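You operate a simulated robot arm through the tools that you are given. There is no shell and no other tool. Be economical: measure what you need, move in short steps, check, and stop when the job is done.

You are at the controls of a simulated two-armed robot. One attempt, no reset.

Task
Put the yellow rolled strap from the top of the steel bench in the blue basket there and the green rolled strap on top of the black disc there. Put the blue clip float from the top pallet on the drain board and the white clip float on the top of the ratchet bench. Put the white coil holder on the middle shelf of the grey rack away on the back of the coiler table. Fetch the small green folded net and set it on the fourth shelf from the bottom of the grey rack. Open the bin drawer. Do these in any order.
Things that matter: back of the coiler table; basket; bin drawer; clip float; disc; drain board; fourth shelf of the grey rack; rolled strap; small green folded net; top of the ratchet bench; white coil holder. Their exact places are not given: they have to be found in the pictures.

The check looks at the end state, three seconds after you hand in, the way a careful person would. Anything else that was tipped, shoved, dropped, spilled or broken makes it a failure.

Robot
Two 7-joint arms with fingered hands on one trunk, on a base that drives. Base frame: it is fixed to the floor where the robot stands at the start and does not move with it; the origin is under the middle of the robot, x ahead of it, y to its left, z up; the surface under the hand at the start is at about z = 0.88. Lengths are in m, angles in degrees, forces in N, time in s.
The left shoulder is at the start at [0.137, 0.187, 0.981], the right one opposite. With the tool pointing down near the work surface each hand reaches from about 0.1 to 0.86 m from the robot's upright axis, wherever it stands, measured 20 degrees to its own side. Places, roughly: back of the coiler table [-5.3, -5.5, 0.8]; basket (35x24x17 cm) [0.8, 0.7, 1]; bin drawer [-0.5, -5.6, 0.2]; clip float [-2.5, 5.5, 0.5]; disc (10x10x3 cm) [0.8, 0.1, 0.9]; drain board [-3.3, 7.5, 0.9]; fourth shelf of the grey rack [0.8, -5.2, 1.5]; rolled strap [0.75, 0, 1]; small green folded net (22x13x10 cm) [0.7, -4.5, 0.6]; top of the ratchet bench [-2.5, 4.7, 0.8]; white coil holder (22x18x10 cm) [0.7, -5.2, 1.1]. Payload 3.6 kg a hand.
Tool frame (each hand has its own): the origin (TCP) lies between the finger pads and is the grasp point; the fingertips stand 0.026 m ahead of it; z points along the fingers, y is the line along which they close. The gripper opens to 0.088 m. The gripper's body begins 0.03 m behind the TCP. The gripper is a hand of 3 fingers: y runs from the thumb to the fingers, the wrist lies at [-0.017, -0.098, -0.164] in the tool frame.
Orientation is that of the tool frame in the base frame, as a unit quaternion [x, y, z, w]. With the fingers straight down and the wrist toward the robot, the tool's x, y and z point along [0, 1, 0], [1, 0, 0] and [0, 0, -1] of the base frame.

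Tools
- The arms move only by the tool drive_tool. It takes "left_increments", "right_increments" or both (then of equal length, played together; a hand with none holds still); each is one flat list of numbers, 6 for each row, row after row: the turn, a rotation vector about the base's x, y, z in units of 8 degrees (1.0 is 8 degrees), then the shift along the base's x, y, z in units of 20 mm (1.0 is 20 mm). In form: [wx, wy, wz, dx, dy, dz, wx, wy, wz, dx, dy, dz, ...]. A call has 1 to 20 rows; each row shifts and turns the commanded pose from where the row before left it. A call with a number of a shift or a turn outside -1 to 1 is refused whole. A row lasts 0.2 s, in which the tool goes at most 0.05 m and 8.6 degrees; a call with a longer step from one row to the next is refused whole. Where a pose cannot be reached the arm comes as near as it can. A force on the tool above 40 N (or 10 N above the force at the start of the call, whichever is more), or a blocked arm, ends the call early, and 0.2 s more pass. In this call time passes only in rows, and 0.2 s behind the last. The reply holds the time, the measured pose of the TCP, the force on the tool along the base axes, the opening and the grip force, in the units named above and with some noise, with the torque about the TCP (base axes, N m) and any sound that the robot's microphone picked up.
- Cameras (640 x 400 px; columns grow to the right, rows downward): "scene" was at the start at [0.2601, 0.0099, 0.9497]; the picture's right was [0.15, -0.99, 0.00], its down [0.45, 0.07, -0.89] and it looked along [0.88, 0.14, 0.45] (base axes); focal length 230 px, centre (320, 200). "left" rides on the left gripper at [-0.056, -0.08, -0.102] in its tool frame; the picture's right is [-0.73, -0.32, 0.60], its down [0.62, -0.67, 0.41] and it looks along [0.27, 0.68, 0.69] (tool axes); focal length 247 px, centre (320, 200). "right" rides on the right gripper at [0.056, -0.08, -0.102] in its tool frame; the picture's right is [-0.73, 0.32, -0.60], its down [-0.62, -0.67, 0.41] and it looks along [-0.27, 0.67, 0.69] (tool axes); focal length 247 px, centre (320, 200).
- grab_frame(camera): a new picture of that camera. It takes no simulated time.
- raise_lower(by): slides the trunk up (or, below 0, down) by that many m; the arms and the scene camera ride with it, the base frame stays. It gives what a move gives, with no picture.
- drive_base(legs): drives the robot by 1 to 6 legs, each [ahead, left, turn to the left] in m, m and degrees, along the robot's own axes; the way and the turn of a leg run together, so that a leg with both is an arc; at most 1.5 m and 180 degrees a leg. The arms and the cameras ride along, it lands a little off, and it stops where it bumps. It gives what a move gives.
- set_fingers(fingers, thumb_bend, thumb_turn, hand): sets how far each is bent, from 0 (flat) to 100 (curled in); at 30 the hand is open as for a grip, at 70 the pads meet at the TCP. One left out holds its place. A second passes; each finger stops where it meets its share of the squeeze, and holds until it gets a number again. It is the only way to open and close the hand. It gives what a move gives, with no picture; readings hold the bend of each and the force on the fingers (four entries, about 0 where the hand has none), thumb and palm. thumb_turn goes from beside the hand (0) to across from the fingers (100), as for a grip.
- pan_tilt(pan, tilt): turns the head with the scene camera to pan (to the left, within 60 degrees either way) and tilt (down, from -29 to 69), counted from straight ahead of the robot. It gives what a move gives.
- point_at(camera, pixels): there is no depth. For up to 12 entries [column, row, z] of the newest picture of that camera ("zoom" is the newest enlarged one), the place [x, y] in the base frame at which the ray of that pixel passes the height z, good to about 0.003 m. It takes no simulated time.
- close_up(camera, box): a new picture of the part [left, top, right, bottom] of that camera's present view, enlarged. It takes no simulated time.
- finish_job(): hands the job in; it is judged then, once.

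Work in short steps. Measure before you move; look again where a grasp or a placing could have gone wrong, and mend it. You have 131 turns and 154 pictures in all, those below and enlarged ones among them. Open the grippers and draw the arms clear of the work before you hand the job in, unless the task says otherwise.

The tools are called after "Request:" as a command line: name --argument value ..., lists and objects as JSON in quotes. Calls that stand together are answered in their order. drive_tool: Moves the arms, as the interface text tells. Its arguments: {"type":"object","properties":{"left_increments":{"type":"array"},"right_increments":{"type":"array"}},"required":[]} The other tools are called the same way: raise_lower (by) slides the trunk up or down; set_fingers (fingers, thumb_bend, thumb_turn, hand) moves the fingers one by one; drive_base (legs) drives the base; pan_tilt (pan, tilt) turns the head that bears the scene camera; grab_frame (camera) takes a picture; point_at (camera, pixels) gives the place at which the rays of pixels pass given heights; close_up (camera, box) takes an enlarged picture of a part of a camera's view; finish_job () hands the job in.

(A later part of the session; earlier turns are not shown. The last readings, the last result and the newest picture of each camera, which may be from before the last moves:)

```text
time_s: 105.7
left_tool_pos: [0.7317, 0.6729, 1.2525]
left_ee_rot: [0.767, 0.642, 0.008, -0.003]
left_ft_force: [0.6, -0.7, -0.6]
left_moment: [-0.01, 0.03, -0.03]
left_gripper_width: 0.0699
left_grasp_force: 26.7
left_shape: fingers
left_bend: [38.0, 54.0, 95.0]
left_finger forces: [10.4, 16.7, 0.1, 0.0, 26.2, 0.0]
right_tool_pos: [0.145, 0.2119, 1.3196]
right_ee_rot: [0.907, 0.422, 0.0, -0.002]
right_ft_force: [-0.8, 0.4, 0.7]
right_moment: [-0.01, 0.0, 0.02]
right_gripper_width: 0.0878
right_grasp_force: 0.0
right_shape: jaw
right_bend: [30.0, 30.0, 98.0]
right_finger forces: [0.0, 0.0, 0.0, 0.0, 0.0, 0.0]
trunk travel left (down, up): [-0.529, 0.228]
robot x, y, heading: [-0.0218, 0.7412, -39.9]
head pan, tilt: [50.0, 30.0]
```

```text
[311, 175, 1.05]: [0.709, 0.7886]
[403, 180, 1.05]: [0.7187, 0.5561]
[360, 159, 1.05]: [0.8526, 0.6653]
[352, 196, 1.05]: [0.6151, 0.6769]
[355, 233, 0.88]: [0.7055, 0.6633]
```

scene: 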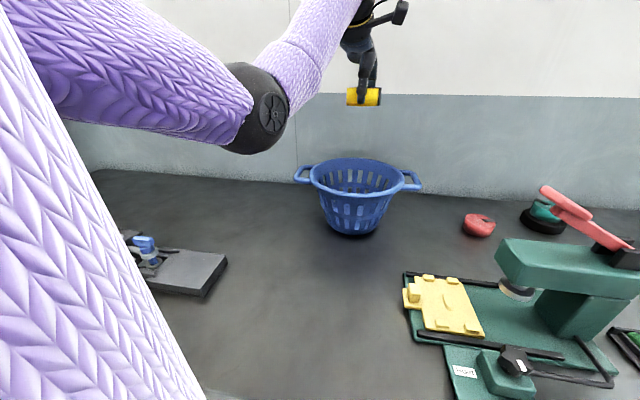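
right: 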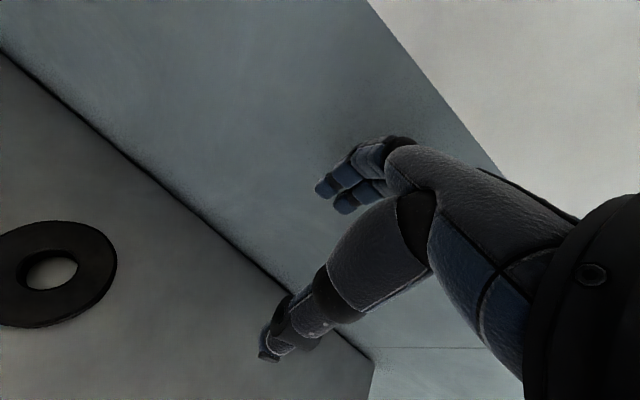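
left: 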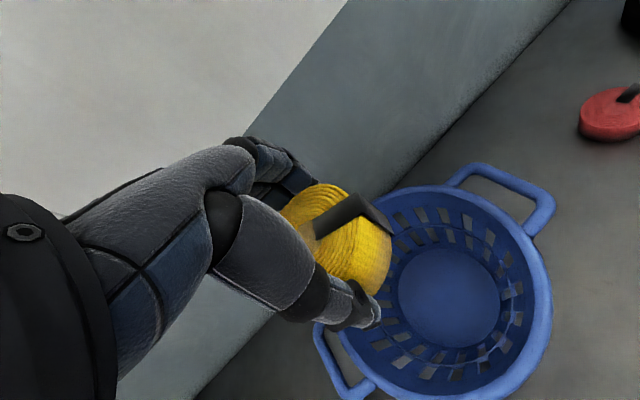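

Basket centre ≈(0.75,0.672). Lower into it to z≈0.985.

Request:
drive_tool --left_increments '[0, 0, 0, 0.07, 0, -0.955, 0, 0, 0, 0.07, 0, -0.955, 0, 0, 0, 0.07, 0, -0.955, 0, 0, 0, 0.07, 0, -0.955, 0, 0, 0, 0.07, 0, -0.955, 0, 0, 0, 0.07, 0, -0.955, 0, 0, 0, 0.07, 0, -0.955, 0, 0, 0, 0.07, 0, -0.955, 0, 0, 0, 0.07, 0, -0.955, 0, 0, 0, 0.07, 0, -0.955, 0, 0, 0, 0.07, 0, -0.955, 0, 0, 0, 0.07, 0, -0.955, 0, 0, 0, 0.07, 0, -0.955, 0, 0, 0, 0.07, 0, -0.955]'

Request:
grab_frame --camera "scene"

Request:
grab_frame --camera "left"

```text
time_s: 108.7
left_tool_pos: [0.7524, 0.6744, 0.9831]
left_ee_rot: [0.767, 0.642, 0.01, -0.003]
left_ft_force: [-0.2, -0.2, -2.1]
left_moment: [0.03, 0.01, 0.04]
left_gripper_width: 0.0699
left_grasp_force: 26.2
left_shape: fingers
left_bend: [38.0, 54.0, 95.0]
left_finger forces: [10.3, 16.5, 0.0, 0.0, 26.0, 0.0]
right_tool_pos: [0.1445, 0.2117, 1.32]
right_ee_rot: [0.906, 0.423, -0.001, -0.003]
right_ft_force: [0.6, -0.1, -0.2]
right_moment: [-0.03, 0.04, 0.03]
right_gripper_width: 0.0875
right_grasp_force: 0.0
right_shape: jaw
right_bend: [30.0, 30.0, 98.0]
right_finger forces: [0.0, 0.1, 0.1, 0.1, 0.0, 0.0]
trunk travel left (down, up): [-0.529, 0.228]
robot x, y, heading: [-0.0219, 0.7412, -40.2]
head pan, tilt: [50.0, 30.0]
```

```text
111 pictures are left
```

scene: 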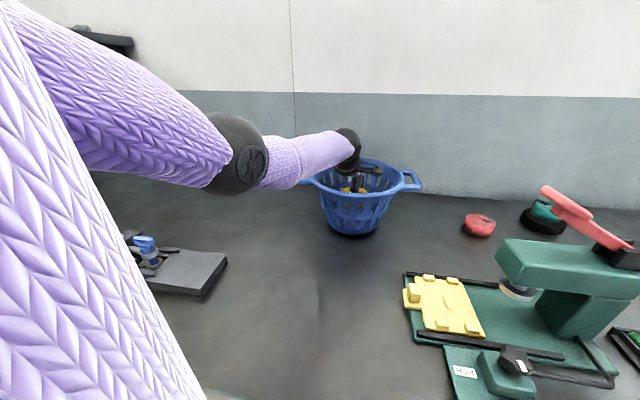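

```text
110 pictures are left
```

left: 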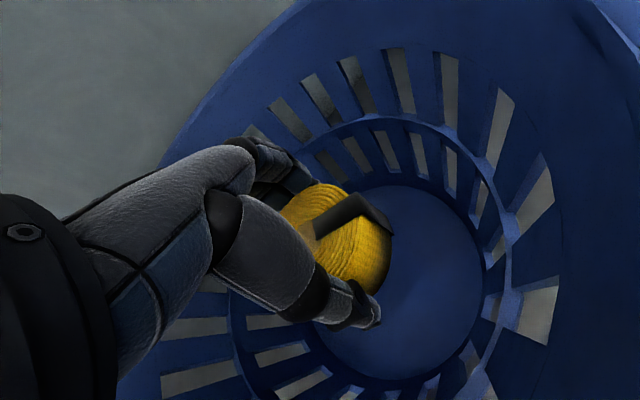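

Inside the basket; lower another 4 cm, open, and lift straight out.

Request:
drive_tool --left_increments '[0, 0, 0, 0, 0, -0.7, 0, 0, 0, 0, 0, -0.7, 0, 0, 0, 0, 0, -0.6]'

Request:
set_fingers --hand "left" --fingers 28 --thumb_bend 28

Request:
drive_tool --left_increments '[0, 0, 0, 0, 0, 1, 0, 0, 0, 0, 0, 1, 0, 0, 0, 0, 0, 1, 0, 0, 0, 0, 0, 1, 0, 0, 0, 0, 0, 1, 0, 0, 0, 0, 0, 1, 0, 0, 0, 0, 0, 1, 0, 0, 0, 0, 0, 1, 0, 0, 0, 0, 0, 1, 0, 0, 0, 0, 0, 1, 0, 0, 0, 0, 0, 1, 0, 0, 0, 0, 0, 1, 0, 0, 0, 0, 0, 1, 0, 0, 0, 0, 0, 1, 0, 0, 0, 0, 0, 1, 0, 0, 0, 0, 0, 1]'

Request:
grab_frame --camera "left"

Request:
grab_frame --camera "scene"

```text
time_s: 109.5
left_tool_pos: [0.7482, 0.676, 0.9465]
left_ee_rot: [0.767, 0.642, 0.01, -0.003]
left_ft_force: [0.3, 0.4, -2.7]
left_moment: [-0.01, 0.03, 0.0]
left_gripper_width: 0.0698
left_grasp_force: 26.3
left_shape: fingers
left_bend: [38.0, 54.0, 95.0]
left_finger forces: [10.1, 16.4, 0.0, 0.0, 25.8, 0.0]
left hand out of reach, approached as far as the arm can: row 3
right_tool_pos: [0.1448, 0.2129, 1.3202]
right_ee_rot: [0.906, 0.422, 0.0, -0.003]
right_ft_force: [-0.5, 0.4, -0.1]
right_moment: [-0.01, 0.0, -0.01]
right_gripper_width: 0.088
right_grasp_force: 0.0
right_shape: jaw
right_bend: [30.0, 30.0, 98.0]
right_finger forces: [0.0, 0.0, 0.0, 0.1, 0.1, 0.0]
trunk travel left (down, up): [-0.529, 0.228]
robot x, y, heading: [-0.0204, 0.7424, -40.1]
head pan, tilt: [50.0, 30.0]
```

```text
time_s: 110.5
left_tool_pos: [0.7478, 0.6756, 0.9459]
left_ee_rot: [0.766, 0.643, 0.011, -0.003]
left_ft_force: [-0.9, 0.3, -0.1]
left_moment: [0.0, 0.02, -0.01]
left_gripper_width: 0.0925
left_grasp_force: 0.1
left_shape: fingers
left_bend: [28.0, 28.0, 97.0]
left_finger forces: [0.1, 0.0, 0.0, 0.0, 0.0, 0.0]
right_tool_pos: [0.1445, 0.2118, 1.3189]
right_ee_rot: [0.906, 0.423, -0.001, -0.002]
right_ft_force: [-0.3, -0.4, -0.3]
right_moment: [-0.04, 0.0, -0.03]
right_gripper_width: 0.0876
right_grasp_force: 0.0
right_shape: jaw
right_bend: [30.0, 30.0, 98.0]
right_finger forces: [0.0, 0.1, 0.0, 0.0, 0.1, 0.1]
trunk travel left (down, up): [-0.529, 0.228]
robot x, y, heading: [-0.0199, 0.7433, -39.9]
head pan, tilt: [50.0, 30.0]
```

```text
time_s: 113.9
left_tool_pos: [0.747, 0.6772, 1.2683]
left_ee_rot: [0.768, 0.641, 0.01, -0.003]
left_ft_force: [0.3, 0.0, -0.2]
left_moment: [-0.01, 0.0, 0.02]
left_gripper_width: 0.0925
left_grasp_force: 0.2
left_shape: fingers
left_bend: [28.0, 28.0, 97.0]
left_finger forces: [0.0, 0.0, 0.1, 0.0, 0.0, 0.0]
right_tool_pos: [0.1439, 0.2122, 1.3204]
right_ee_rot: [0.907, 0.422, 0.0, -0.003]
right_ft_force: [0.4, -0.8, 0.0]
right_moment: [-0.02, 0.0, 0.02]
right_gripper_width: 0.0881
right_grasp_force: 0.0
right_shape: jaw
right_bend: [30.0, 30.0, 98.0]
right_finger forces: [0.0, 0.0, 0.0, 0.0, 0.0, 0.1]
trunk travel left (down, up): [-0.529, 0.228]
robot x, y, heading: [-0.0201, 0.7423, -40.0]
head pan, tilt: [50.0, 30.0]
```

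```text
109 pictures are left
```

left: 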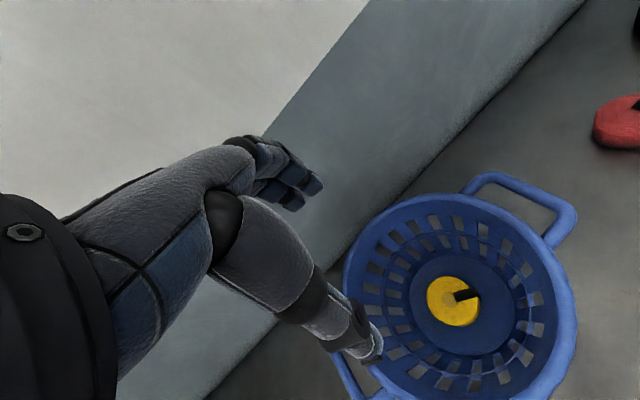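

```text
108 pictures are left
```

scene: 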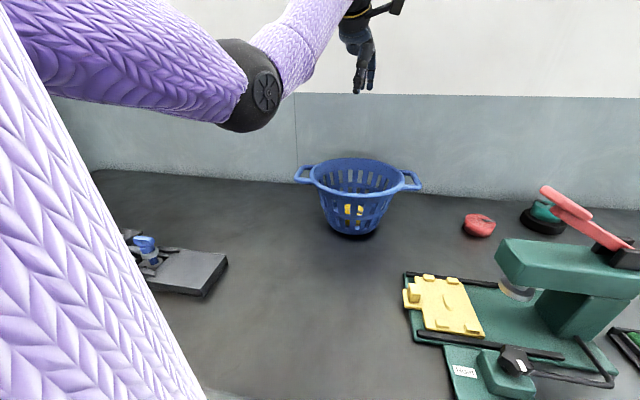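

Both straps are done. Back off the bench, fold the left arm in, and turn toward the pallets (heading ≈115°) for a look.

Request:
drive_base --legs '[[-0.46, -0.386, 0]]'

Request:
drive_tool --left_increments '[0, 0, -0.27, -0.95, 0, 0, 0, 0, -0.27, -0.95, 0, 0, 0, 0, -0.27, -0.95, 0, 0, 0, 0, -0.27, -0.95, 0, 0, 0, 0, -0.27, -0.95, 0, 0, 0, 0, -0.27, -0.95, 0, 0, 0, 0, -0.27, -0.95, 0, 0, 0, 0, -0.27, -0.95, 0, 0, 0, 0, -0.27, -0.95, 0, 0, 0, 0, -0.27, -0.95, 0, 0, 0, 0, -0.27, -0.95, 0, 0, 0, 0, -0.27, -0.95, 0, 0, 0, 0, -0.27, -0.95, 0, 0, 0, 0, -0.27, -0.95, 0, 0]'

Request:
drive_base --legs '[[0, 0, 155]]'

Request:
pan_tilt --pan 0 --tilt 10

Request:
grab_frame --camera "scene"

```text
time_s: 117.3
left_tool_pos: [0.1431, 0.6737, 1.268]
left_ee_rot: [0.766, 0.643, 0.01, -0.003]
left_ft_force: [0.4, 0.0, -0.1]
left_moment: [0.0, -0.01, -0.02]
left_gripper_width: 0.0925
left_grasp_force: 0.0
left_shape: fingers
left_bend: [28.0, 28.0, 97.0]
left_finger forces: [0.0, 0.1, 0.0, 0.0, 0.0, 0.0]
right_tool_pos: [-0.4585, 0.2057, 1.3188]
right_ee_rot: [0.905, 0.425, 0.0, -0.003]
right_ft_force: [0.2, -0.7, 0.3]
right_moment: [0.0, -0.02, 0.02]
right_gripper_width: 0.0881
right_grasp_force: 0.0
right_shape: jaw
right_bend: [30.0, 30.0, 98.0]
right_finger forces: [0.0, 0.0, 0.0, 0.0, 0.0, 0.0]
trunk travel left (down, up): [-0.529, 0.228]
robot x, y, heading: [-0.6241, 0.735, -39.8]
head pan, tilt: [50.0, 30.0]
```

```text
time_s: 120.3
left_tool_pos: [-0.1223, 0.6733, 1.2675]
left_ee_rot: [0.907, 0.421, 0.01, -0.002]
left_ft_force: [-0.9, -0.2, 0.0]
left_moment: [-0.01, -0.03, -0.02]
left_gripper_width: 0.0925
left_grasp_force: 0.0
left_shape: fingers
left_bend: [28.0, 28.0, 97.0]
left_finger forces: [0.0, 0.0, 0.0, 0.0, 0.0, 0.0]
right_tool_pos: [-0.4583, 0.2059, 1.3199]
right_ee_rot: [0.906, 0.424, 0.0, -0.003]
right_ft_force: [-0.2, 0.1, -0.6]
right_moment: [0.0, -0.03, -0.02]
right_gripper_width: 0.088
right_grasp_force: 0.1
right_shape: jaw
right_bend: [30.0, 30.0, 98.0]
right_finger forces: [0.0, 0.0, 0.0, 0.1, 0.0, 0.1]
trunk travel left (down, up): [-0.529, 0.228]
robot x, y, heading: [-0.6273, 0.7304, -39.6]
head pan, tilt: [50.0, 30.0]
```

```text
time_s: 127.1
left_tool_pos: [-1.0535, 1.0087, 1.2677]
left_ee_rot: [-0.208, 0.978, 0.002, -0.011]
left_ft_force: [-0.2, 0.0, -0.5]
left_moment: [-0.01, -0.05, 0.01]
left_gripper_width: 0.0926
left_grasp_force: 0.0
left_shape: fingers
left_bend: [28.0, 28.0, 97.0]
left_finger forces: [0.1, 0.1, 0.0, 0.0, 0.1, 0.0]
right_tool_pos: [-0.5476, 1.2845, 1.3193]
right_ee_rot: [-0.211, 0.977, -0.003, 0.0]
right_ft_force: [0.5, -0.8, 1.2]
right_moment: [-0.01, 0.0, 0.03]
right_gripper_width: 0.0882
right_grasp_force: 0.1
right_shape: jaw
right_bend: [30.0, 30.0, 98.0]
right_finger forces: [0.0, 0.1, 0.0, 0.1, 0.0, 0.0]
trunk travel left (down, up): [-0.529, 0.228]
robot x, y, heading: [-0.6269, 0.7323, 114.6]
head pan, tilt: [50.0, 30.0]
```

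```text
time_s: 128.3
left_tool_pos: [-1.0536, 1.0095, 1.2676]
left_ee_rot: [-0.21, 0.978, 0.002, -0.01]
left_ft_force: [-0.4, 0.1, -0.4]
left_moment: [0.0, 0.01, 0.0]
left_gripper_width: 0.0929
left_grasp_force: 0.1
left_shape: fingers
left_bend: [28.0, 28.0, 97.0]
left_finger forces: [0.0, 0.0, 0.0, 0.0, 0.1, 0.1]
right_tool_pos: [-0.5468, 1.2858, 1.3188]
right_ee_rot: [-0.211, 0.977, -0.003, 0.001]
right_ft_force: [-0.7, 1.0, -0.5]
right_moment: [0.01, 0.05, 0.01]
right_gripper_width: 0.088
right_grasp_force: 0.0
right_shape: jaw
right_bend: [30.0, 30.0, 98.0]
right_finger forces: [0.0, 0.1, 0.1, 0.0, 0.1, 0.1]
trunk travel left (down, up): [-0.529, 0.228]
robot x, y, heading: [-0.6252, 0.7338, 114.5]
head pan, tilt: [0.0, 10.0]
```

```text
107 pictures are left
```

scene: 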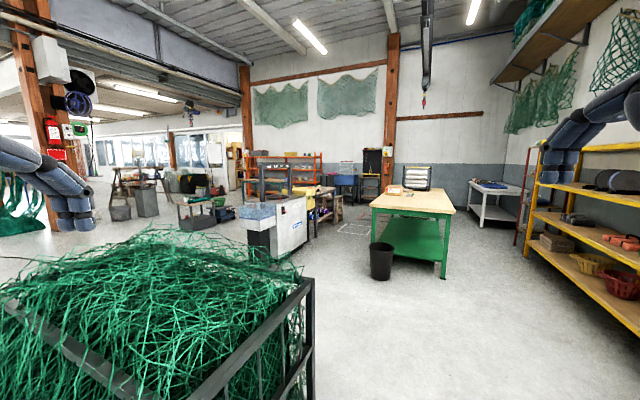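

A net cage stands close on the left; a green bench is ahead. Zoom on the middle and measure the bench.

Request:
close_up --camera "scene" --box '[160, 130, 480, 290]'

Request:
point_at --camera "scene" --pixels '[[372, 209, 0.8], [455, 212, 0.8], [383, 185, 0.8], [445, 188, 0.8], [270, 210, 0.9], [345, 180, 0.9], [316, 395, 0.0], [315, 280, 0.9], [295, 225, 0.9]]'

```text
2.00 times, centred on (320, 210) of scene
```

zoom: 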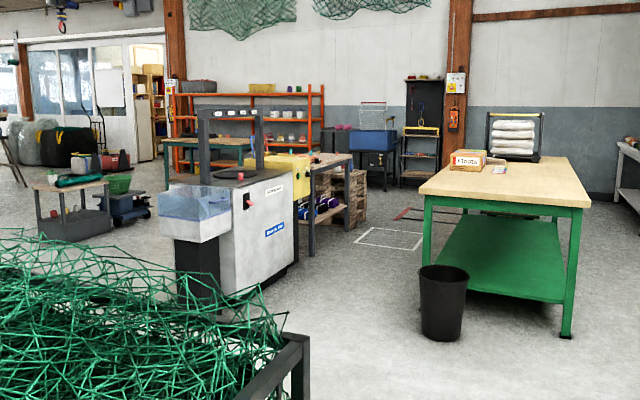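

```text
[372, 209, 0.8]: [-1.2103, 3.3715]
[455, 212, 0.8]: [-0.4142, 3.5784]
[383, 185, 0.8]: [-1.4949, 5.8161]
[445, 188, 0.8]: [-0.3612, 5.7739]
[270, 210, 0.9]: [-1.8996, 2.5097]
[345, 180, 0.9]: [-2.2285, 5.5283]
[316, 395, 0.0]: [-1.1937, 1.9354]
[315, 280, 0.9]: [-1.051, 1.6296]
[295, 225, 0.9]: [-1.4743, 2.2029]
```

Query floor points of the passage between the strapping machine and the bin/green bench, and further items.

Request:
point_at --camera "zoom" --pixels '[[298, 263, 0], [222, 295, 0], [420, 325, 0], [310, 255, 0], [347, 240, 0], [300, 165, 0.8], [350, 158, 0.8], [310, 195, 0.3], [362, 222, 0], [425, 318, 0], [372, 135, 0.9], [423, 300, 0]]'

Request:
drive_base --legs '[[0, 0, -24.5], [1.4, 0.15, 0]]'

Request:
pan_tilt --pan 35 --tilt 15

Request:
grab_frame --camera "scene"

```text
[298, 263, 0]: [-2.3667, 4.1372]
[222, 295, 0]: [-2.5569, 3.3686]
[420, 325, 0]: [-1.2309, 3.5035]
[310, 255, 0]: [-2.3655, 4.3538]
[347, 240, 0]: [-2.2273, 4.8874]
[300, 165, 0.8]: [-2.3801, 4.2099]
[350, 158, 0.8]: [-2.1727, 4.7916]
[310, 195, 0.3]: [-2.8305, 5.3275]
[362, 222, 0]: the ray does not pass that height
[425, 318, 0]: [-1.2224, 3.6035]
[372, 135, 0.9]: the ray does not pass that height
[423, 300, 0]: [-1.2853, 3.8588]
```

```text
time_s: 136.7
left_tool_pos: [-1.0901, 2.5845, 1.2679]
left_ee_rot: [-0.013, 1.0, 0.004, -0.009]
left_ft_force: [-0.1, 0.0, -0.1]
left_moment: [0.0, -0.02, -0.01]
left_gripper_width: 0.0927
left_grasp_force: 0.1
left_shape: fingers
left_bend: [28.0, 28.0, 97.0]
left_finger forces: [0.0, 0.0, 0.0, 0.0, 0.0, 0.0]
right_tool_pos: [-0.5173, 2.6457, 1.3192]
right_ee_rot: [-0.016, 1.0, -0.003, -0.001]
right_ft_force: [-0.4, 0.0, -0.7]
right_moment: [0.0, -0.03, 0.04]
right_gripper_width: 0.0878
right_grasp_force: 0.0
right_shape: jaw
right_bend: [30.0, 30.0, 98.0]
right_finger forces: [0.0, 0.0, 0.1, 0.0, 0.1, 0.0]
trunk travel left (down, up): [-0.529, 0.228]
robot x, y, heading: [-0.8044, 2.1677, 91.5]
head pan, tilt: [0.0, 10.0]
```

```text
time_s: 137.7
left_tool_pos: [-1.0904, 2.5851, 1.2686]
left_ee_rot: [-0.013, 1.0, 0.003, -0.01]
left_ft_force: [0.1, 0.9, -0.3]
left_moment: [-0.03, -0.01, 0.0]
left_gripper_width: 0.0925
left_grasp_force: 0.0
left_shape: fingers
left_bend: [28.0, 28.0, 97.0]
left_finger forces: [0.1, 0.0, 0.0, 0.1, 0.0, 0.0]
right_tool_pos: [-0.517, 2.6448, 1.3199]
right_ee_rot: [-0.015, 1.0, -0.003, 0.0]
right_ft_force: [-1.0, 0.5, 0.2]
right_moment: [-0.04, 0.0, 0.02]
right_gripper_width: 0.088
right_grasp_force: 0.2
right_shape: jaw
right_bend: [30.0, 30.0, 98.0]
right_finger forces: [0.0, 0.0, 0.1, 0.0, 0.0, 0.0]
trunk travel left (down, up): [-0.529, 0.228]
robot x, y, heading: [-0.8032, 2.1674, 91.9]
head pan, tilt: [35.0, 15.0]
```

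```text
105 pictures are left
```

scene: 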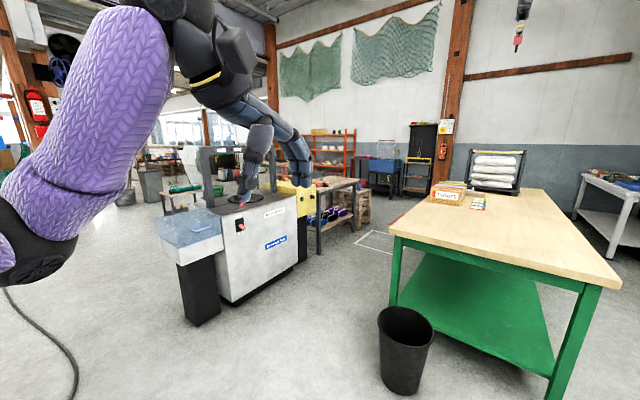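

The corridor between machine (x≲−2.3) and bin (x≈−1.2) is open. Drive to about (−1.8,3.1), then north to y≈4.6 and look west.

Request:
point_at --camera "scene" --pixels '[[203, 325, 0], [232, 305, 0], [385, 390, 0], [75, 390, 0], [323, 255, 0], [353, 230, 0]]'

Request:
drive_base --legs '[[0.35, 0, 0], [0.5, 0.9, 0]]'

Request:
pan_tilt --pan 20 --tilt 20

Request:
grab_frame --camera "scene"

```text
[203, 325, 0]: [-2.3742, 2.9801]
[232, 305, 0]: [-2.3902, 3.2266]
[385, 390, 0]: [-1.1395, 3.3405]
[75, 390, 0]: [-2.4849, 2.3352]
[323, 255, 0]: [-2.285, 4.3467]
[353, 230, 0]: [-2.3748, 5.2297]
```

```text
time_s: 144.8
left_tool_pos: [-1.9936, 3.3955, 1.2672]
left_ee_rot: [-0.014, 1.0, 0.003, -0.01]
left_ft_force: [-0.9, 0.4, -0.4]
left_moment: [0.02, -0.02, 0.01]
left_gripper_width: 0.0926
left_grasp_force: 0.1
left_shape: fingers
left_bend: [28.0, 28.0, 97.0]
left_finger forces: [0.0, 0.0, 0.0, 0.1, 0.0, 0.0]
right_tool_pos: [-1.4214, 3.4559, 1.32]
right_ee_rot: [-0.017, 1.0, -0.003, -0.001]
right_ft_force: [0.1, -0.3, 0.1]
right_moment: [0.03, -0.01, 0.02]
right_gripper_width: 0.0879
right_grasp_force: 0.0
right_shape: jaw
right_bend: [30.0, 30.0, 98.0]
right_finger forces: [0.0, 0.1, 0.1, 0.0, 0.0, 0.0]
trunk travel left (down, up): [-0.529, 0.228]
robot x, y, heading: [-1.7013, 2.9779, 91.9]
head pan, tilt: [35.0, 15.0]
```

```text
time_s: 145.5
left_tool_pos: [-1.9924, 3.3956, 1.2678]
left_ee_rot: [-0.014, 1.0, 0.004, -0.009]
left_ft_force: [-0.3, -0.8, 0.0]
left_moment: [-0.04, 0.01, -0.02]
left_gripper_width: 0.0927
left_grasp_force: 0.0
left_shape: fingers
left_bend: [28.0, 28.0, 97.0]
left_finger forces: [0.0, 0.0, 0.0, 0.0, 0.0, 0.0]
right_tool_pos: [-1.4195, 3.455, 1.3203]
right_ee_rot: [-0.017, 1.0, -0.002, 0.0]
right_ft_force: [-0.5, -0.4, 1.1]
right_moment: [-0.04, 0.01, 0.0]
right_gripper_width: 0.0879
right_grasp_force: 0.2
right_shape: jaw
right_bend: [30.0, 30.0, 98.0]
right_finger forces: [0.0, 0.0, 0.1, 0.0, 0.0, 0.0]
trunk travel left (down, up): [-0.529, 0.228]
robot x, y, heading: [-1.7078, 2.9723, 92.0]
head pan, tilt: [20.0, 20.0]
```

```text
104 pictures are left
```

scene: 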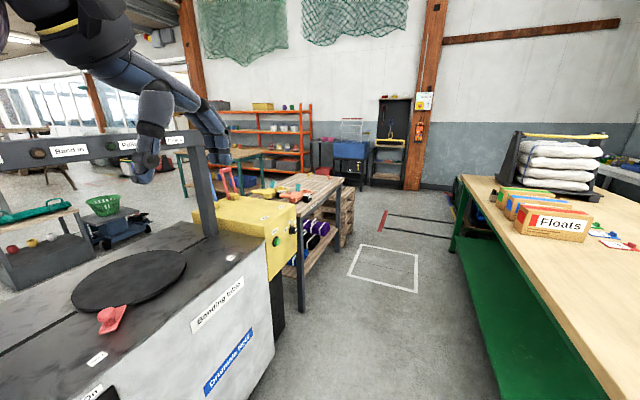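

Banding arch is near the left hand, so I shift a bit right while driving north 1.5 m, and look left.

Request:
drive_base --legs '[[1.5, -0.2, 0]]'

Request:
pan_tilt --pan 55 --tilt 30

Request:
grab_frame --camera "scene"

```text
refused: leg 1 is longer than a leg can be; nothing moved
```

```text
time_s: 146.5
left_tool_pos: [-1.9939, 3.3951, 1.267]
left_ee_rot: [-0.014, 1.0, 0.005, -0.009]
left_ft_force: [0.1, -0.5, -0.3]
left_moment: [0.01, 0.02, 0.0]
left_gripper_width: 0.0927
left_grasp_force: 0.1
left_shape: fingers
left_bend: [28.0, 28.0, 97.0]
left_finger forces: [0.0, 0.0, 0.0, 0.0, 0.0, 0.0]
right_tool_pos: [-1.4206, 3.4562, 1.3189]
right_ee_rot: [-0.017, 1.0, -0.003, 0.0]
right_ft_force: [0.3, 0.1, 0.2]
right_moment: [0.0, -0.01, 0.02]
right_gripper_width: 0.088
right_grasp_force: 0.1
right_shape: jaw
right_bend: [30.0, 30.0, 98.0]
right_finger forces: [0.1, 0.0, 0.0, 0.1, 0.1, 0.0]
trunk travel left (down, up): [-0.529, 0.228]
robot x, y, heading: [-1.704, 2.9751, 91.9]
head pan, tilt: [55.0, 30.0]
```

```text
103 pictures are left
```

scene: 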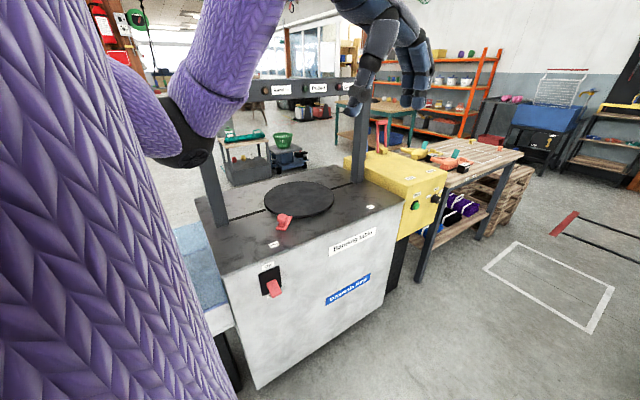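

Leg too long; split it in two.

Request:
drive_base --legs '[[0.3, -0.2, 0], [1.3, 0.05, 0]]'

Request:
pan_tilt --pan 58 --tilt 30

Request:
grab_frame --camera "scene"

```text
time_s: 151.1
left_tool_pos: [-1.8239, 4.0129, 1.2663]
left_ee_rot: [0.0, 1.0, 0.002, -0.01]
left_ft_force: [-0.2, 0.5, -0.2]
left_moment: [-0.07, -0.02, 0.0]
left_gripper_width: 0.0925
left_grasp_force: 0.1
left_shape: fingers
left_bend: [28.0, 28.0, 97.0]
left_finger forces: [0.0, 0.1, 0.0, 0.0, 0.1, 0.0]
right_tool_pos: [-1.2495, 4.0572, 1.3189]
right_ee_rot: [-0.003, 1.0, -0.004, 0.0]
right_ft_force: [-1.4, 0.9, 0.5]
right_moment: [-0.03, -0.02, 0.02]
right_gripper_width: 0.0879
right_grasp_force: 0.1
right_shape: jaw
right_bend: [30.0, 30.0, 98.0]
right_finger forces: [0.0, 0.0, 0.0, 0.1, 0.0, 0.0]
trunk travel left (down, up): [-0.529, 0.228]
robot x, y, heading: [-1.5449, 3.5878, 90.1]
head pan, tilt: [55.0, 30.0]
stopped in leg 2: the robot was blocked; the commanded pose is now the measured one
```

```text
time_s: 151.7
left_tool_pos: [-1.8217, 4.0098, 1.2669]
left_ee_rot: [0.0, 1.0, 0.004, -0.009]
left_ft_force: [-0.6, 0.3, 0.3]
left_moment: [0.04, -0.03, 0.0]
left_gripper_width: 0.0927
left_grasp_force: 0.1
left_shape: fingers
left_bend: [28.0, 28.0, 97.0]
left_finger forces: [0.0, 0.1, 0.0, 0.0, 0.1, 0.0]
right_tool_pos: [-1.2462, 4.053, 1.3199]
right_ee_rot: [-0.001, 1.0, -0.003, -0.001]
right_ft_force: [-0.2, 0.1, 0.8]
right_moment: [0.01, -0.01, -0.01]
right_gripper_width: 0.0878
right_grasp_force: 0.0
right_shape: jaw
right_bend: [30.0, 30.0, 98.0]
right_finger forces: [0.0, 0.0, 0.0, 0.0, 0.0, 0.0]
trunk travel left (down, up): [-0.529, 0.228]
robot x, y, heading: [-1.5401, 3.5853, 89.9]
head pan, tilt: [58.0, 30.0]
```

```text
102 pictures are left
```

scene: 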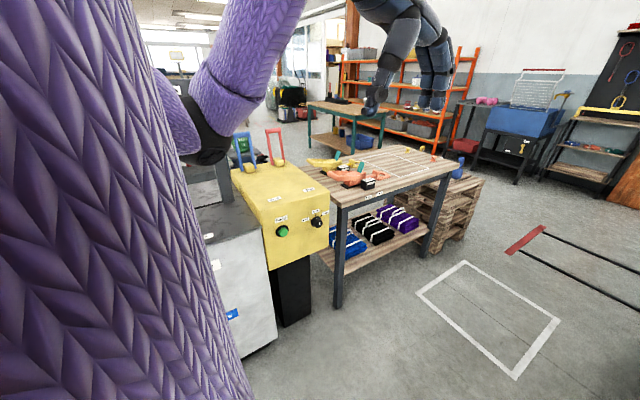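

Blocked; look to the right to see what was touched (bin or green bench).

Request:
pan_tilt --pan -50 --tilt 50

Request:
grab_frame --camera "scene"

```text
time_s: 153.6
left_tool_pos: [-1.8214, 4.0088, 1.267]
left_ee_rot: [0.001, 1.0, 0.005, -0.01]
left_ft_force: [-0.2, -0.4, -0.2]
left_moment: [0.04, 0.0, 0.0]
left_gripper_width: 0.0929
left_grasp_force: 0.0
left_shape: fingers
left_bend: [28.0, 28.0, 97.0]
left_finger forces: [0.0, 0.1, 0.0, 0.0, 0.0, 0.1]
right_tool_pos: [-1.2466, 4.0544, 1.3195]
right_ee_rot: [-0.001, 1.0, -0.002, -0.001]
right_ft_force: [0.5, 0.1, 0.5]
right_moment: [0.02, -0.01, -0.02]
right_gripper_width: 0.0879
right_grasp_force: 0.1
right_shape: jaw
right_bend: [30.0, 30.0, 98.0]
right_finger forces: [0.0, 0.1, 0.0, 0.0, 0.1, 0.1]
trunk travel left (down, up): [-0.529, 0.228]
robot x, y, heading: [-1.5433, 3.5849, 90.0]
head pan, tilt: [-50.0, 50.0]
```

```text
101 pictures are left
```

scene: 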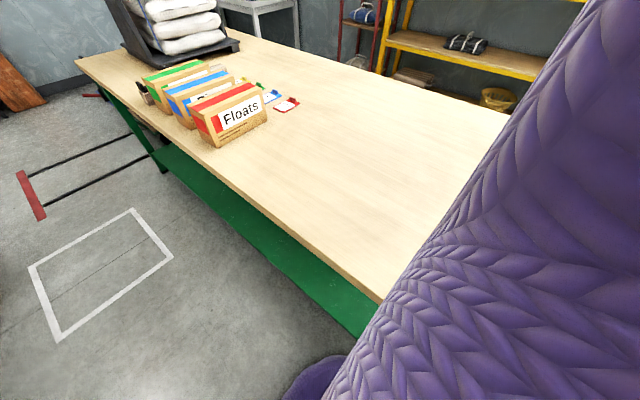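

Move left 0.2 m and back a little, and look at the bin.

Request:
drive_base --legs '[[-0.1, 0.25, 0]]'

Request:
pan_tilt --pan -60 --tilt 55

Request:
grab_frame --camera "scene"

```text
time_s: 155.5
left_tool_pos: [-2.0731, 3.9092, 1.2682]
left_ee_rot: [0.0, 1.0, 0.004, -0.009]
left_ft_force: [-0.7, 0.2, 0.5]
left_moment: [-0.01, -0.03, -0.01]
left_gripper_width: 0.093
left_grasp_force: 0.0
left_shape: fingers
left_bend: [28.0, 28.0, 97.0]
left_finger forces: [0.0, 0.1, 0.0, 0.0, 0.0, 0.0]
right_tool_pos: [-1.4968, 3.9538, 1.3196]
right_ee_rot: [-0.001, 1.0, -0.002, -0.001]
right_ft_force: [0.9, 1.3, -0.2]
right_moment: [0.0, 0.0, 0.0]
right_gripper_width: 0.0879
right_grasp_force: 0.1
right_shape: jaw
right_bend: [30.0, 30.0, 98.0]
right_finger forces: [0.1, 0.1, 0.0, 0.0, 0.1, 0.0]
trunk travel left (down, up): [-0.529, 0.228]
robot x, y, heading: [-1.795, 3.4867, 90.2]
head pan, tilt: [-50.0, 50.0]
```

```text
time_s: 156.2
left_tool_pos: [-2.0714, 3.9098, 1.2682]
left_ee_rot: [0.001, 1.0, 0.004, -0.011]
left_ft_force: [-0.5, 1.2, 0.1]
left_moment: [0.0, 0.02, 0.03]
left_gripper_width: 0.0929
left_grasp_force: 0.1
left_shape: fingers
left_bend: [28.0, 28.0, 97.0]
left_finger forces: [0.1, 0.0, 0.0, 0.0, 0.0, 0.0]
right_tool_pos: [-1.4962, 3.9535, 1.3195]
right_ee_rot: [-0.002, 1.0, -0.004, -0.001]
right_ft_force: [-0.9, -0.2, 0.6]
right_moment: [0.02, -0.03, -0.03]
right_gripper_width: 0.0882
right_grasp_force: 0.0
right_shape: jaw
right_bend: [30.0, 30.0, 98.0]
right_finger forces: [0.0, 0.0, 0.1, 0.0, 0.0, 0.1]
trunk travel left (down, up): [-0.529, 0.228]
robot x, y, heading: [-1.7919, 3.4848, 90.2]
head pan, tilt: [-60.0, 55.0]
```

```text
100 pictures are left
```

scene: 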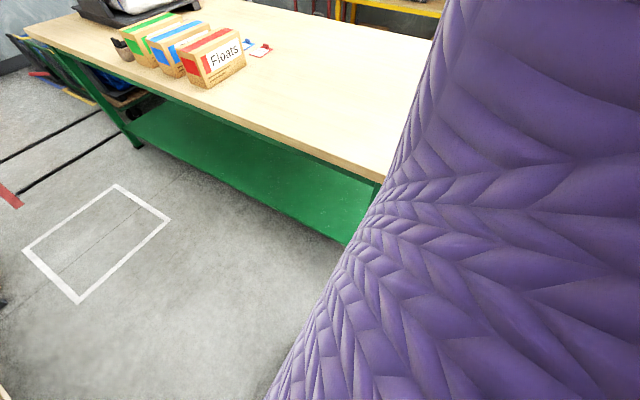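

Nothing visible moved (bin hidden; I'll check on the return). Continue north at x≈−1.73 and look left.

Request:
drive_base --legs '[[0.4, -0.06, 0], [0.85, 0, 0]]'

Request:
pan_tilt --pan 58 --tilt 35

Request:
grab_frame --camera "scene"

```text
time_s: 162.7
left_tool_pos: [-2.0211, 5.1323, 1.2687]
left_ee_rot: [-0.006, 1.0, 0.003, -0.009]
left_ft_force: [0.2, -0.1, 0.6]
left_moment: [0.04, 0.04, -0.01]
left_gripper_width: 0.0926
left_grasp_force: 0.1
left_shape: fingers
left_bend: [28.0, 28.0, 97.0]
left_finger forces: [0.1, 0.0, 0.0, 0.0, 0.1, 0.0]
right_tool_pos: [-1.4469, 5.1825, 1.3203]
right_ee_rot: [-0.007, 1.0, -0.003, -0.001]
right_ft_force: [-0.9, 0.4, 0.8]
right_moment: [-0.03, 0.0, 0.01]
right_gripper_width: 0.0879
right_grasp_force: 0.1
right_shape: jaw
right_bend: [30.0, 30.0, 98.0]
right_finger forces: [0.1, 0.1, 0.0, 0.1, 0.0, 0.0]
trunk travel left (down, up): [-0.529, 0.228]
robot x, y, heading: [-1.7405, 4.7091, 90.8]
head pan, tilt: [-60.0, 55.0]
```

```text
time_s: 164.7
left_tool_pos: [-2.0215, 5.1311, 1.2695]
left_ee_rot: [-0.006, 1.0, 0.005, -0.009]
left_ft_force: [0.1, 0.0, 0.4]
left_moment: [-0.03, 0.02, 0.02]
left_gripper_width: 0.0929
left_grasp_force: 0.1
left_shape: fingers
left_bend: [28.0, 28.0, 97.0]
left_finger forces: [0.0, 0.0, 0.0, 0.0, 0.0, 0.1]
right_tool_pos: [-1.447, 5.1825, 1.3194]
right_ee_rot: [-0.008, 1.0, -0.002, -0.001]
right_ft_force: [0.3, -0.5, -0.3]
right_moment: [0.01, 0.01, 0.0]
right_gripper_width: 0.088
right_grasp_force: 0.1
right_shape: jaw
right_bend: [30.0, 30.0, 98.0]
right_finger forces: [0.0, 0.1, 0.1, 0.0, 0.1, 0.1]
trunk travel left (down, up): [-0.529, 0.228]
robot x, y, heading: [-1.7372, 4.7081, 90.9]
head pan, tilt: [58.0, 35.0]
```

```text
99 pictures are left
```

scene: 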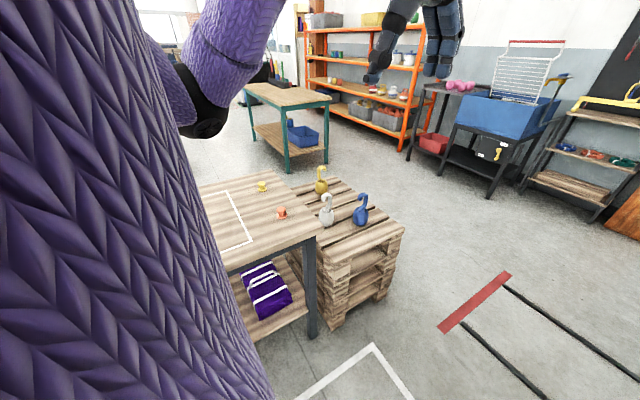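

Floats on the pallet stack: yellow (321,180), white (326,212), blue (360,212). Zoom and measure.

Request:
close_up --camera "scene" --box '[200, 150, 424, 290]'

Request:
close_up --camera "scene" --box '[400, 30, 624, 170]'

Request:
point_at --camera "scene" --pixels '[[326, 226, 0.45], [360, 224, 0.45], [321, 192, 0.45], [405, 230, 0.45], [330, 268, 0.45], [322, 235, 0.8], [280, 175, 0.8], [228, 185, 0.8], [250, 240, 0.8], [317, 337, 0.0], [335, 180, 0.45]]'

```text
2.86 times, centred on (312, 220) of scene
```

zoom: 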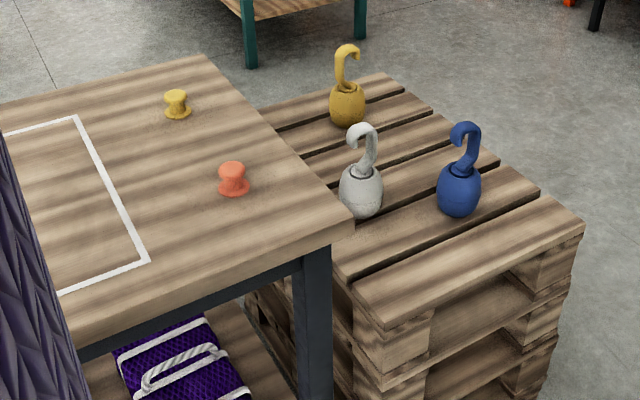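

```text
2.86 times, centred on (512, 100) of scene
```

zoom: 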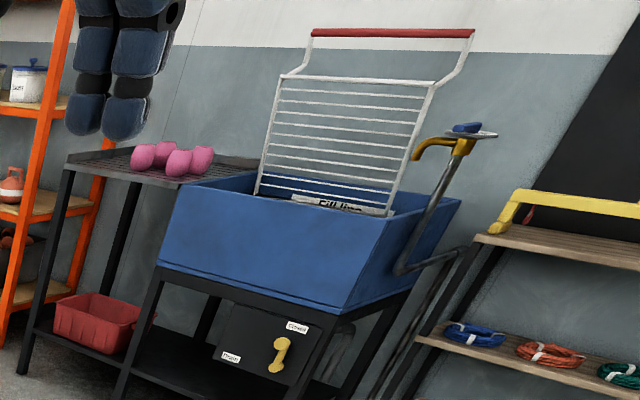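

```text
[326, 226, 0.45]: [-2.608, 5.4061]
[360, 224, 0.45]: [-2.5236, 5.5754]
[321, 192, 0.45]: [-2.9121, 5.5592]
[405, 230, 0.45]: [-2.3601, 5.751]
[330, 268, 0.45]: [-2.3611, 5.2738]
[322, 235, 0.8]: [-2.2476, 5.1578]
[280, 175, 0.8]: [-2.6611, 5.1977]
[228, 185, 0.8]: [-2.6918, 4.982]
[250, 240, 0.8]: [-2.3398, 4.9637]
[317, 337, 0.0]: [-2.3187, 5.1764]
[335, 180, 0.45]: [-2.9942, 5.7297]
```

Floats are ball-shaped with hooks on top. Drive to (−1.75,5.5), face west, and look down at them.

Request:
drive_base --legs '[[0.78, 0.0, 0], [0, 0, 89]]'

Request:
pan_tilt --pan 0 --tilt 45

Request:
grab_frame --camera "scene"

```text
time_s: 172.5
left_tool_pos: [-2.1935, 5.2207, 1.2681]
left_ee_rot: [-0.688, 0.726, -0.003, -0.009]
left_ft_force: [0.4, -0.3, 0.1]
left_moment: [-0.02, -0.01, 0.0]
left_gripper_width: 0.093
left_grasp_force: 0.0
left_shape: fingers
left_bend: [28.0, 28.0, 97.0]
left_finger forces: [0.0, 0.0, 0.1, 0.0, 0.0, 0.0]
right_tool_pos: [-2.2081, 5.7976, 1.3193]
right_ee_rot: [-0.69, 0.724, -0.002, 0.002]
right_ft_force: [0.6, 0.2, 0.3]
right_moment: [0.03, 0.02, -0.01]
right_gripper_width: 0.0879
right_grasp_force: 0.1
right_shape: jaw
right_bend: [30.0, 30.0, 98.0]
right_finger forces: [0.1, 0.1, 0.0, 0.0, 0.1, 0.0]
trunk travel left (down, up): [-0.529, 0.228]
robot x, y, heading: [-1.7547, 5.4755, 177.1]
head pan, tilt: [58.0, 35.0]
```

```text
time_s: 173.8
left_tool_pos: [-2.1936, 5.2215, 1.2687]
left_ee_rot: [-0.688, 0.725, -0.003, -0.01]
left_ft_force: [0.5, 0.1, 0.8]
left_moment: [0.0, -0.06, 0.01]
left_gripper_width: 0.0926
left_grasp_force: 0.0
left_shape: fingers
left_bend: [28.0, 28.0, 97.0]
left_finger forces: [0.0, 0.0, 0.0, 0.1, 0.0, 0.1]
right_tool_pos: [-2.209, 5.7982, 1.3196]
right_ee_rot: [-0.69, 0.723, -0.003, 0.001]
right_ft_force: [-0.8, 0.5, -0.1]
right_moment: [0.0, 0.02, -0.02]
right_gripper_width: 0.0876
right_grasp_force: 0.1
right_shape: jaw
right_bend: [30.0, 30.0, 98.0]
right_finger forces: [0.0, 0.0, 0.0, 0.1, 0.0, 0.0]
trunk travel left (down, up): [-0.529, 0.228]
robot x, y, heading: [-1.7527, 5.477, 177.1]
head pan, tilt: [0.0, 45.0]
```

```text
96 pictures are left
```

scene: 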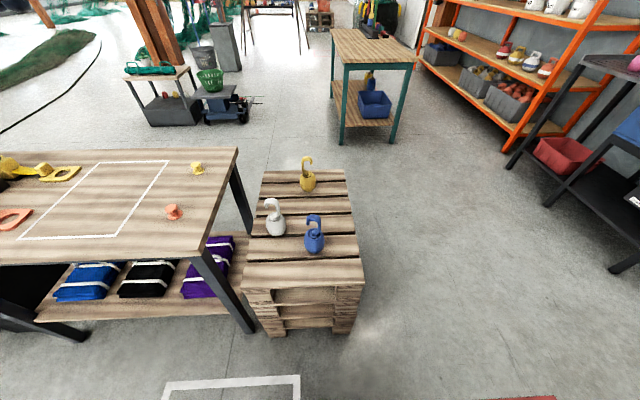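

Clear view. Zoom on the floats and measure base points.

Request:
close_up --camera "scene" --box '[240, 150, 368, 270]'

Request:
point_at --camera "scene" --pixels '[[276, 236, 0.44], [314, 253, 0.44], [309, 191, 0.44], [245, 284, 0.43], [362, 281, 0.43], [262, 172, 0.43], [345, 171, 0.43], [190, 250, 0.8], [238, 150, 0.8], [170, 162, 0.8], [115, 237, 0.8]]'

```text
3.33 times, centred on (304, 210) of scene
```

zoom: 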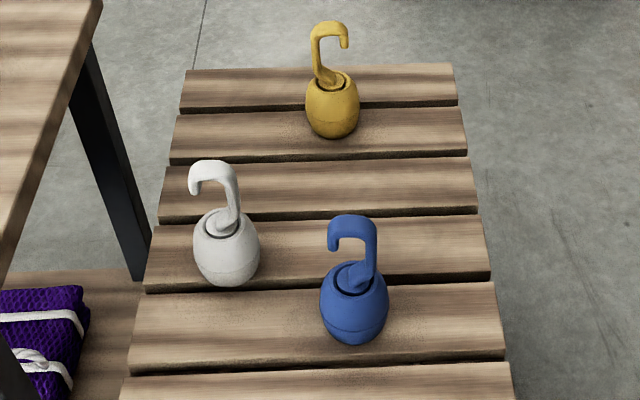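

```text
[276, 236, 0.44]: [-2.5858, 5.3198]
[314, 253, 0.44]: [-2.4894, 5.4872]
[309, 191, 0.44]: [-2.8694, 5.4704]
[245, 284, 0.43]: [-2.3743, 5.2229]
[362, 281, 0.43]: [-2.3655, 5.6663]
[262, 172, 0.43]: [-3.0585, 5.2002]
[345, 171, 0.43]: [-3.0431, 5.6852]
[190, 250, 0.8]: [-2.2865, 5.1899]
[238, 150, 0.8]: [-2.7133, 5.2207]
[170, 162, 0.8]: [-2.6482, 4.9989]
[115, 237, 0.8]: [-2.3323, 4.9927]
```

Determine hook heights: rays through the hook tops at several z.

Request:
point_at --camera "zoom" --pixels '[[350, 217, 0.6], [350, 217, 0.63], [350, 217, 0.66], [372, 250, 0.6], [330, 240, 0.6], [355, 280, 0.53], [215, 163, 0.6], [215, 163, 0.63], [234, 190, 0.6], [190, 185, 0.6], [355, 345, 0.44], [226, 286, 0.44]]'

Request:
close_up --camera "scene" --box '[300, 205, 332, 225]'

```text
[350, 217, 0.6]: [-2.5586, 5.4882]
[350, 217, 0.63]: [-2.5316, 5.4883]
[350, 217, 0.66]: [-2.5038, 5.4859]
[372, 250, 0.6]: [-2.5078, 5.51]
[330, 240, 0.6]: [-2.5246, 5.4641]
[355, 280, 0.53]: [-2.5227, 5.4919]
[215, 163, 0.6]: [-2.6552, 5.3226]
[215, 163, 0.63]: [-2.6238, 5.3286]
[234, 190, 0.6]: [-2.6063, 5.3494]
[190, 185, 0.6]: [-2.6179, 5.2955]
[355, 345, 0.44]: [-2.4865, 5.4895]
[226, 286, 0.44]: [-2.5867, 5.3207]
```

```text
16.00 times, centred on (316, 215) of scene
```

zoom: 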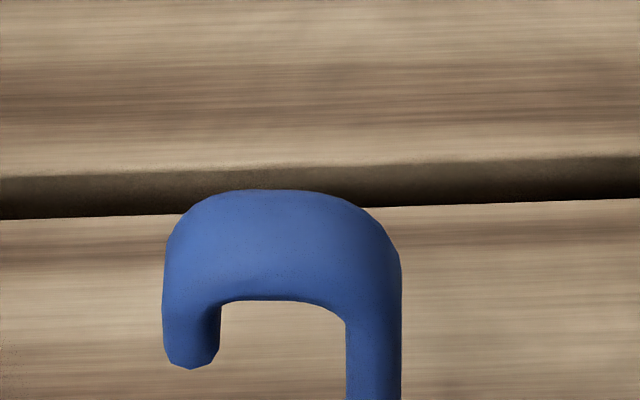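

Blue: hook top z≈0.635, hook centre (−2.525,5.488). White: (−2.622,5.322). I'll use the right hand for both (left side is by the bench). Raise the left arm, drive in, lower the trunk 0.35.

Request:
drive_tool --left_increments '[0, 0, 0, 0.3, 0, 1, 0, 0, 0, 0.3, 0, 1, 0, 0, 0, 0.3, 0, 1, 0, 0, 0, 0.3, 0, 1, 0, 0, 0, 0.3, 0, 1, 0, 0, 0, 0.3, 0, 1, 0, 0, 0, 0.3, 0, 1, 0, 0, 0, 0.3, 0, 1, 0, 0, 0, 0.3, 0, 1, 0, 0, 0, 0.3, 0, 1, 0, 0, 0, 0.3, 0, 1, 0, 0, 0, 0.3, 0, 1]'

Request:
drive_base --legs '[[0, 0, 3], [0.245, 0.056, 0]]'

Request:
raise_lower --by -0.35

Request:
pan_tilt --pan 0 --tilt 35

Request:
grab_frame --camera "scene"

Request:
grab_frame --camera "right"

```text
time_s: 176.3
left_tool_pos: [-2.1216, 5.224, 1.5061]
left_ee_rot: [-0.688, 0.725, -0.004, -0.011]
left_ft_force: [0.5, 0.1, 0.5]
left_moment: [-0.01, 0.02, -0.03]
left_gripper_width: 0.0927
left_grasp_force: 0.0
left_shape: fingers
left_bend: [28.0, 28.0, 97.0]
left_finger forces: [0.1, 0.0, 0.1, 0.1, 0.1, 0.0]
right_tool_pos: [-2.2082, 5.7977, 1.3187]
right_ee_rot: [-0.689, 0.725, -0.003, 0.0]
right_ft_force: [-0.2, 0.0, -0.2]
right_moment: [-0.04, 0.02, -0.02]
right_gripper_width: 0.088
right_grasp_force: 0.1
right_shape: jaw
right_bend: [30.0, 30.0, 98.0]
right_finger forces: [0.1, 0.1, 0.0, 0.0, 0.0, 0.1]
trunk travel left (down, up): [-0.529, 0.228]
robot x, y, heading: [-1.7546, 5.4788, 177.2]
head pan, tilt: [0.0, 45.0]
```

```text
time_s: 178.6
left_tool_pos: [-2.3563, 5.1488, 1.5065]
left_ee_rot: [-0.706, 0.708, -0.004, -0.01]
left_ft_force: [-0.6, -0.3, 0.5]
left_moment: [0.03, -0.04, -0.03]
left_gripper_width: 0.0926
left_grasp_force: 0.0
left_shape: fingers
left_bend: [28.0, 28.0, 97.0]
left_finger forces: [0.1, 0.0, 0.1, 0.1, 0.0, 0.0]
right_tool_pos: [-2.4689, 5.7191, 1.3196]
right_ee_rot: [0.708, -0.707, 0.004, -0.002]
right_ft_force: [-0.6, 0.3, 0.1]
right_moment: [0.01, -0.06, 0.01]
right_gripper_width: 0.0877
right_grasp_force: 0.2
right_shape: jaw
right_bend: [30.0, 30.0, 98.0]
right_finger forces: [0.0, 0.0, 0.0, 0.0, 0.1, 0.0]
trunk travel left (down, up): [-0.529, 0.228]
robot x, y, heading: [-1.9993, 5.4194, -180.0]
head pan, tilt: [0.0, 45.0]
```

```text
time_s: 182.0
left_tool_pos: [-2.3537, 5.1483, 1.1567]
left_ee_rot: [-0.706, 0.708, -0.003, -0.01]
left_ft_force: [0.6, -0.2, -0.6]
left_moment: [0.01, 0.02, 0.0]
left_gripper_width: 0.0927
left_grasp_force: 0.1
left_shape: fingers
left_bend: [28.0, 28.0, 97.0]
left_finger forces: [0.1, 0.1, 0.0, 0.0, 0.0, 0.0]
right_tool_pos: [-2.4688, 5.7182, 0.9687]
right_ee_rot: [0.707, -0.707, 0.002, -0.001]
right_ft_force: [-0.1, -0.4, -0.7]
right_moment: [0.0, 0.04, 0.02]
right_gripper_width: 0.088
right_grasp_force: 0.1
right_shape: jaw
right_bend: [30.0, 30.0, 98.0]
right_finger forces: [0.0, 0.0, 0.0, 0.1, 0.0, 0.1]
trunk travel left (down, up): [-0.179, 0.578]
robot x, y, heading: [-2.0039, 5.4205, -180.0]
head pan, tilt: [0.0, 45.0]
```

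```text
time_s: 182.7
left_tool_pos: [-2.3544, 5.1492, 1.1556]
left_ee_rot: [-0.706, 0.708, -0.004, -0.01]
left_ft_force: [-0.7, -0.1, -0.2]
left_moment: [0.01, 0.02, 0.01]
left_gripper_width: 0.0927
left_grasp_force: 0.0
left_shape: fingers
left_bend: [28.0, 28.0, 97.0]
left_finger forces: [0.0, 0.1, 0.0, 0.0, 0.0, 0.0]
right_tool_pos: [-2.4685, 5.7199, 0.9686]
right_ee_rot: [0.708, -0.706, 0.003, -0.001]
right_ft_force: [0.2, -0.2, -0.1]
right_moment: [0.03, 0.0, 0.01]
right_gripper_width: 0.0881
right_grasp_force: 0.0
right_shape: jaw
right_bend: [30.0, 30.0, 98.0]
right_finger forces: [0.0, 0.1, 0.1, 0.0, 0.0, 0.0]
trunk travel left (down, up): [-0.179, 0.578]
robot x, y, heading: [-2.0031, 5.4206, -179.8]
head pan, tilt: [0.0, 35.0]
```

```text
93 pictures are left
```

scene: 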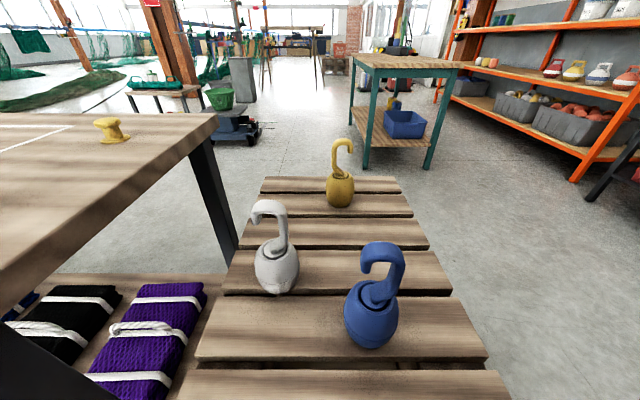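

```text
92 pictures are left
```

right: 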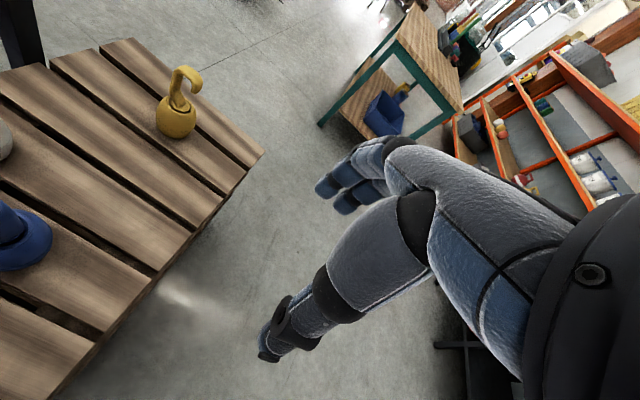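

Re-measure hook positions from this closer view.

Request:
point_at --camera "scene" --pixels '[[268, 204, 0.62], [268, 204, 0.63], [282, 215, 0.61], [254, 213, 0.61], [383, 246, 0.62], [383, 246, 0.63], [400, 258, 0.61], [366, 260, 0.61], [371, 348, 0.44], [277, 293, 0.44], [110, 130, 0.81]]'

Request:
close_up --camera "scene" --box '[230, 180, 430, 360]'

```text
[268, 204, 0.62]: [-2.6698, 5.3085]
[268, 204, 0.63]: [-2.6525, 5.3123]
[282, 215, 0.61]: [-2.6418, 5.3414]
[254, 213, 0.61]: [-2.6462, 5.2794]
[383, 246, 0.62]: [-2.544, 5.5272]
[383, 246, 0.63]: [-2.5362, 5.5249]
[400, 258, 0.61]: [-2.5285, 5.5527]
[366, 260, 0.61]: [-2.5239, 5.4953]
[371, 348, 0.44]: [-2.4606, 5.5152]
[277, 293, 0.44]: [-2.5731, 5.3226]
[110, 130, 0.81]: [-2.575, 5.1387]
```

```text
2.22 times, centred on (330, 270) of scene
```

zoom: 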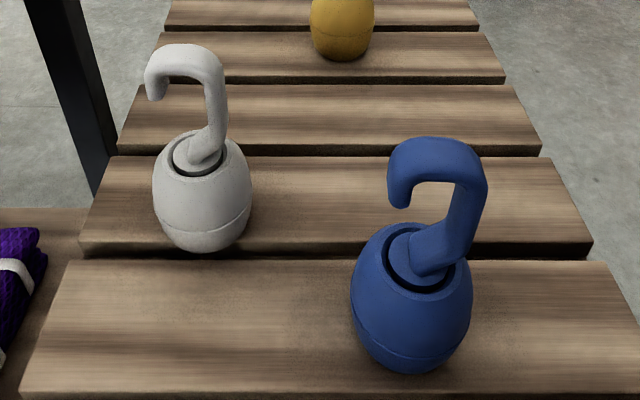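

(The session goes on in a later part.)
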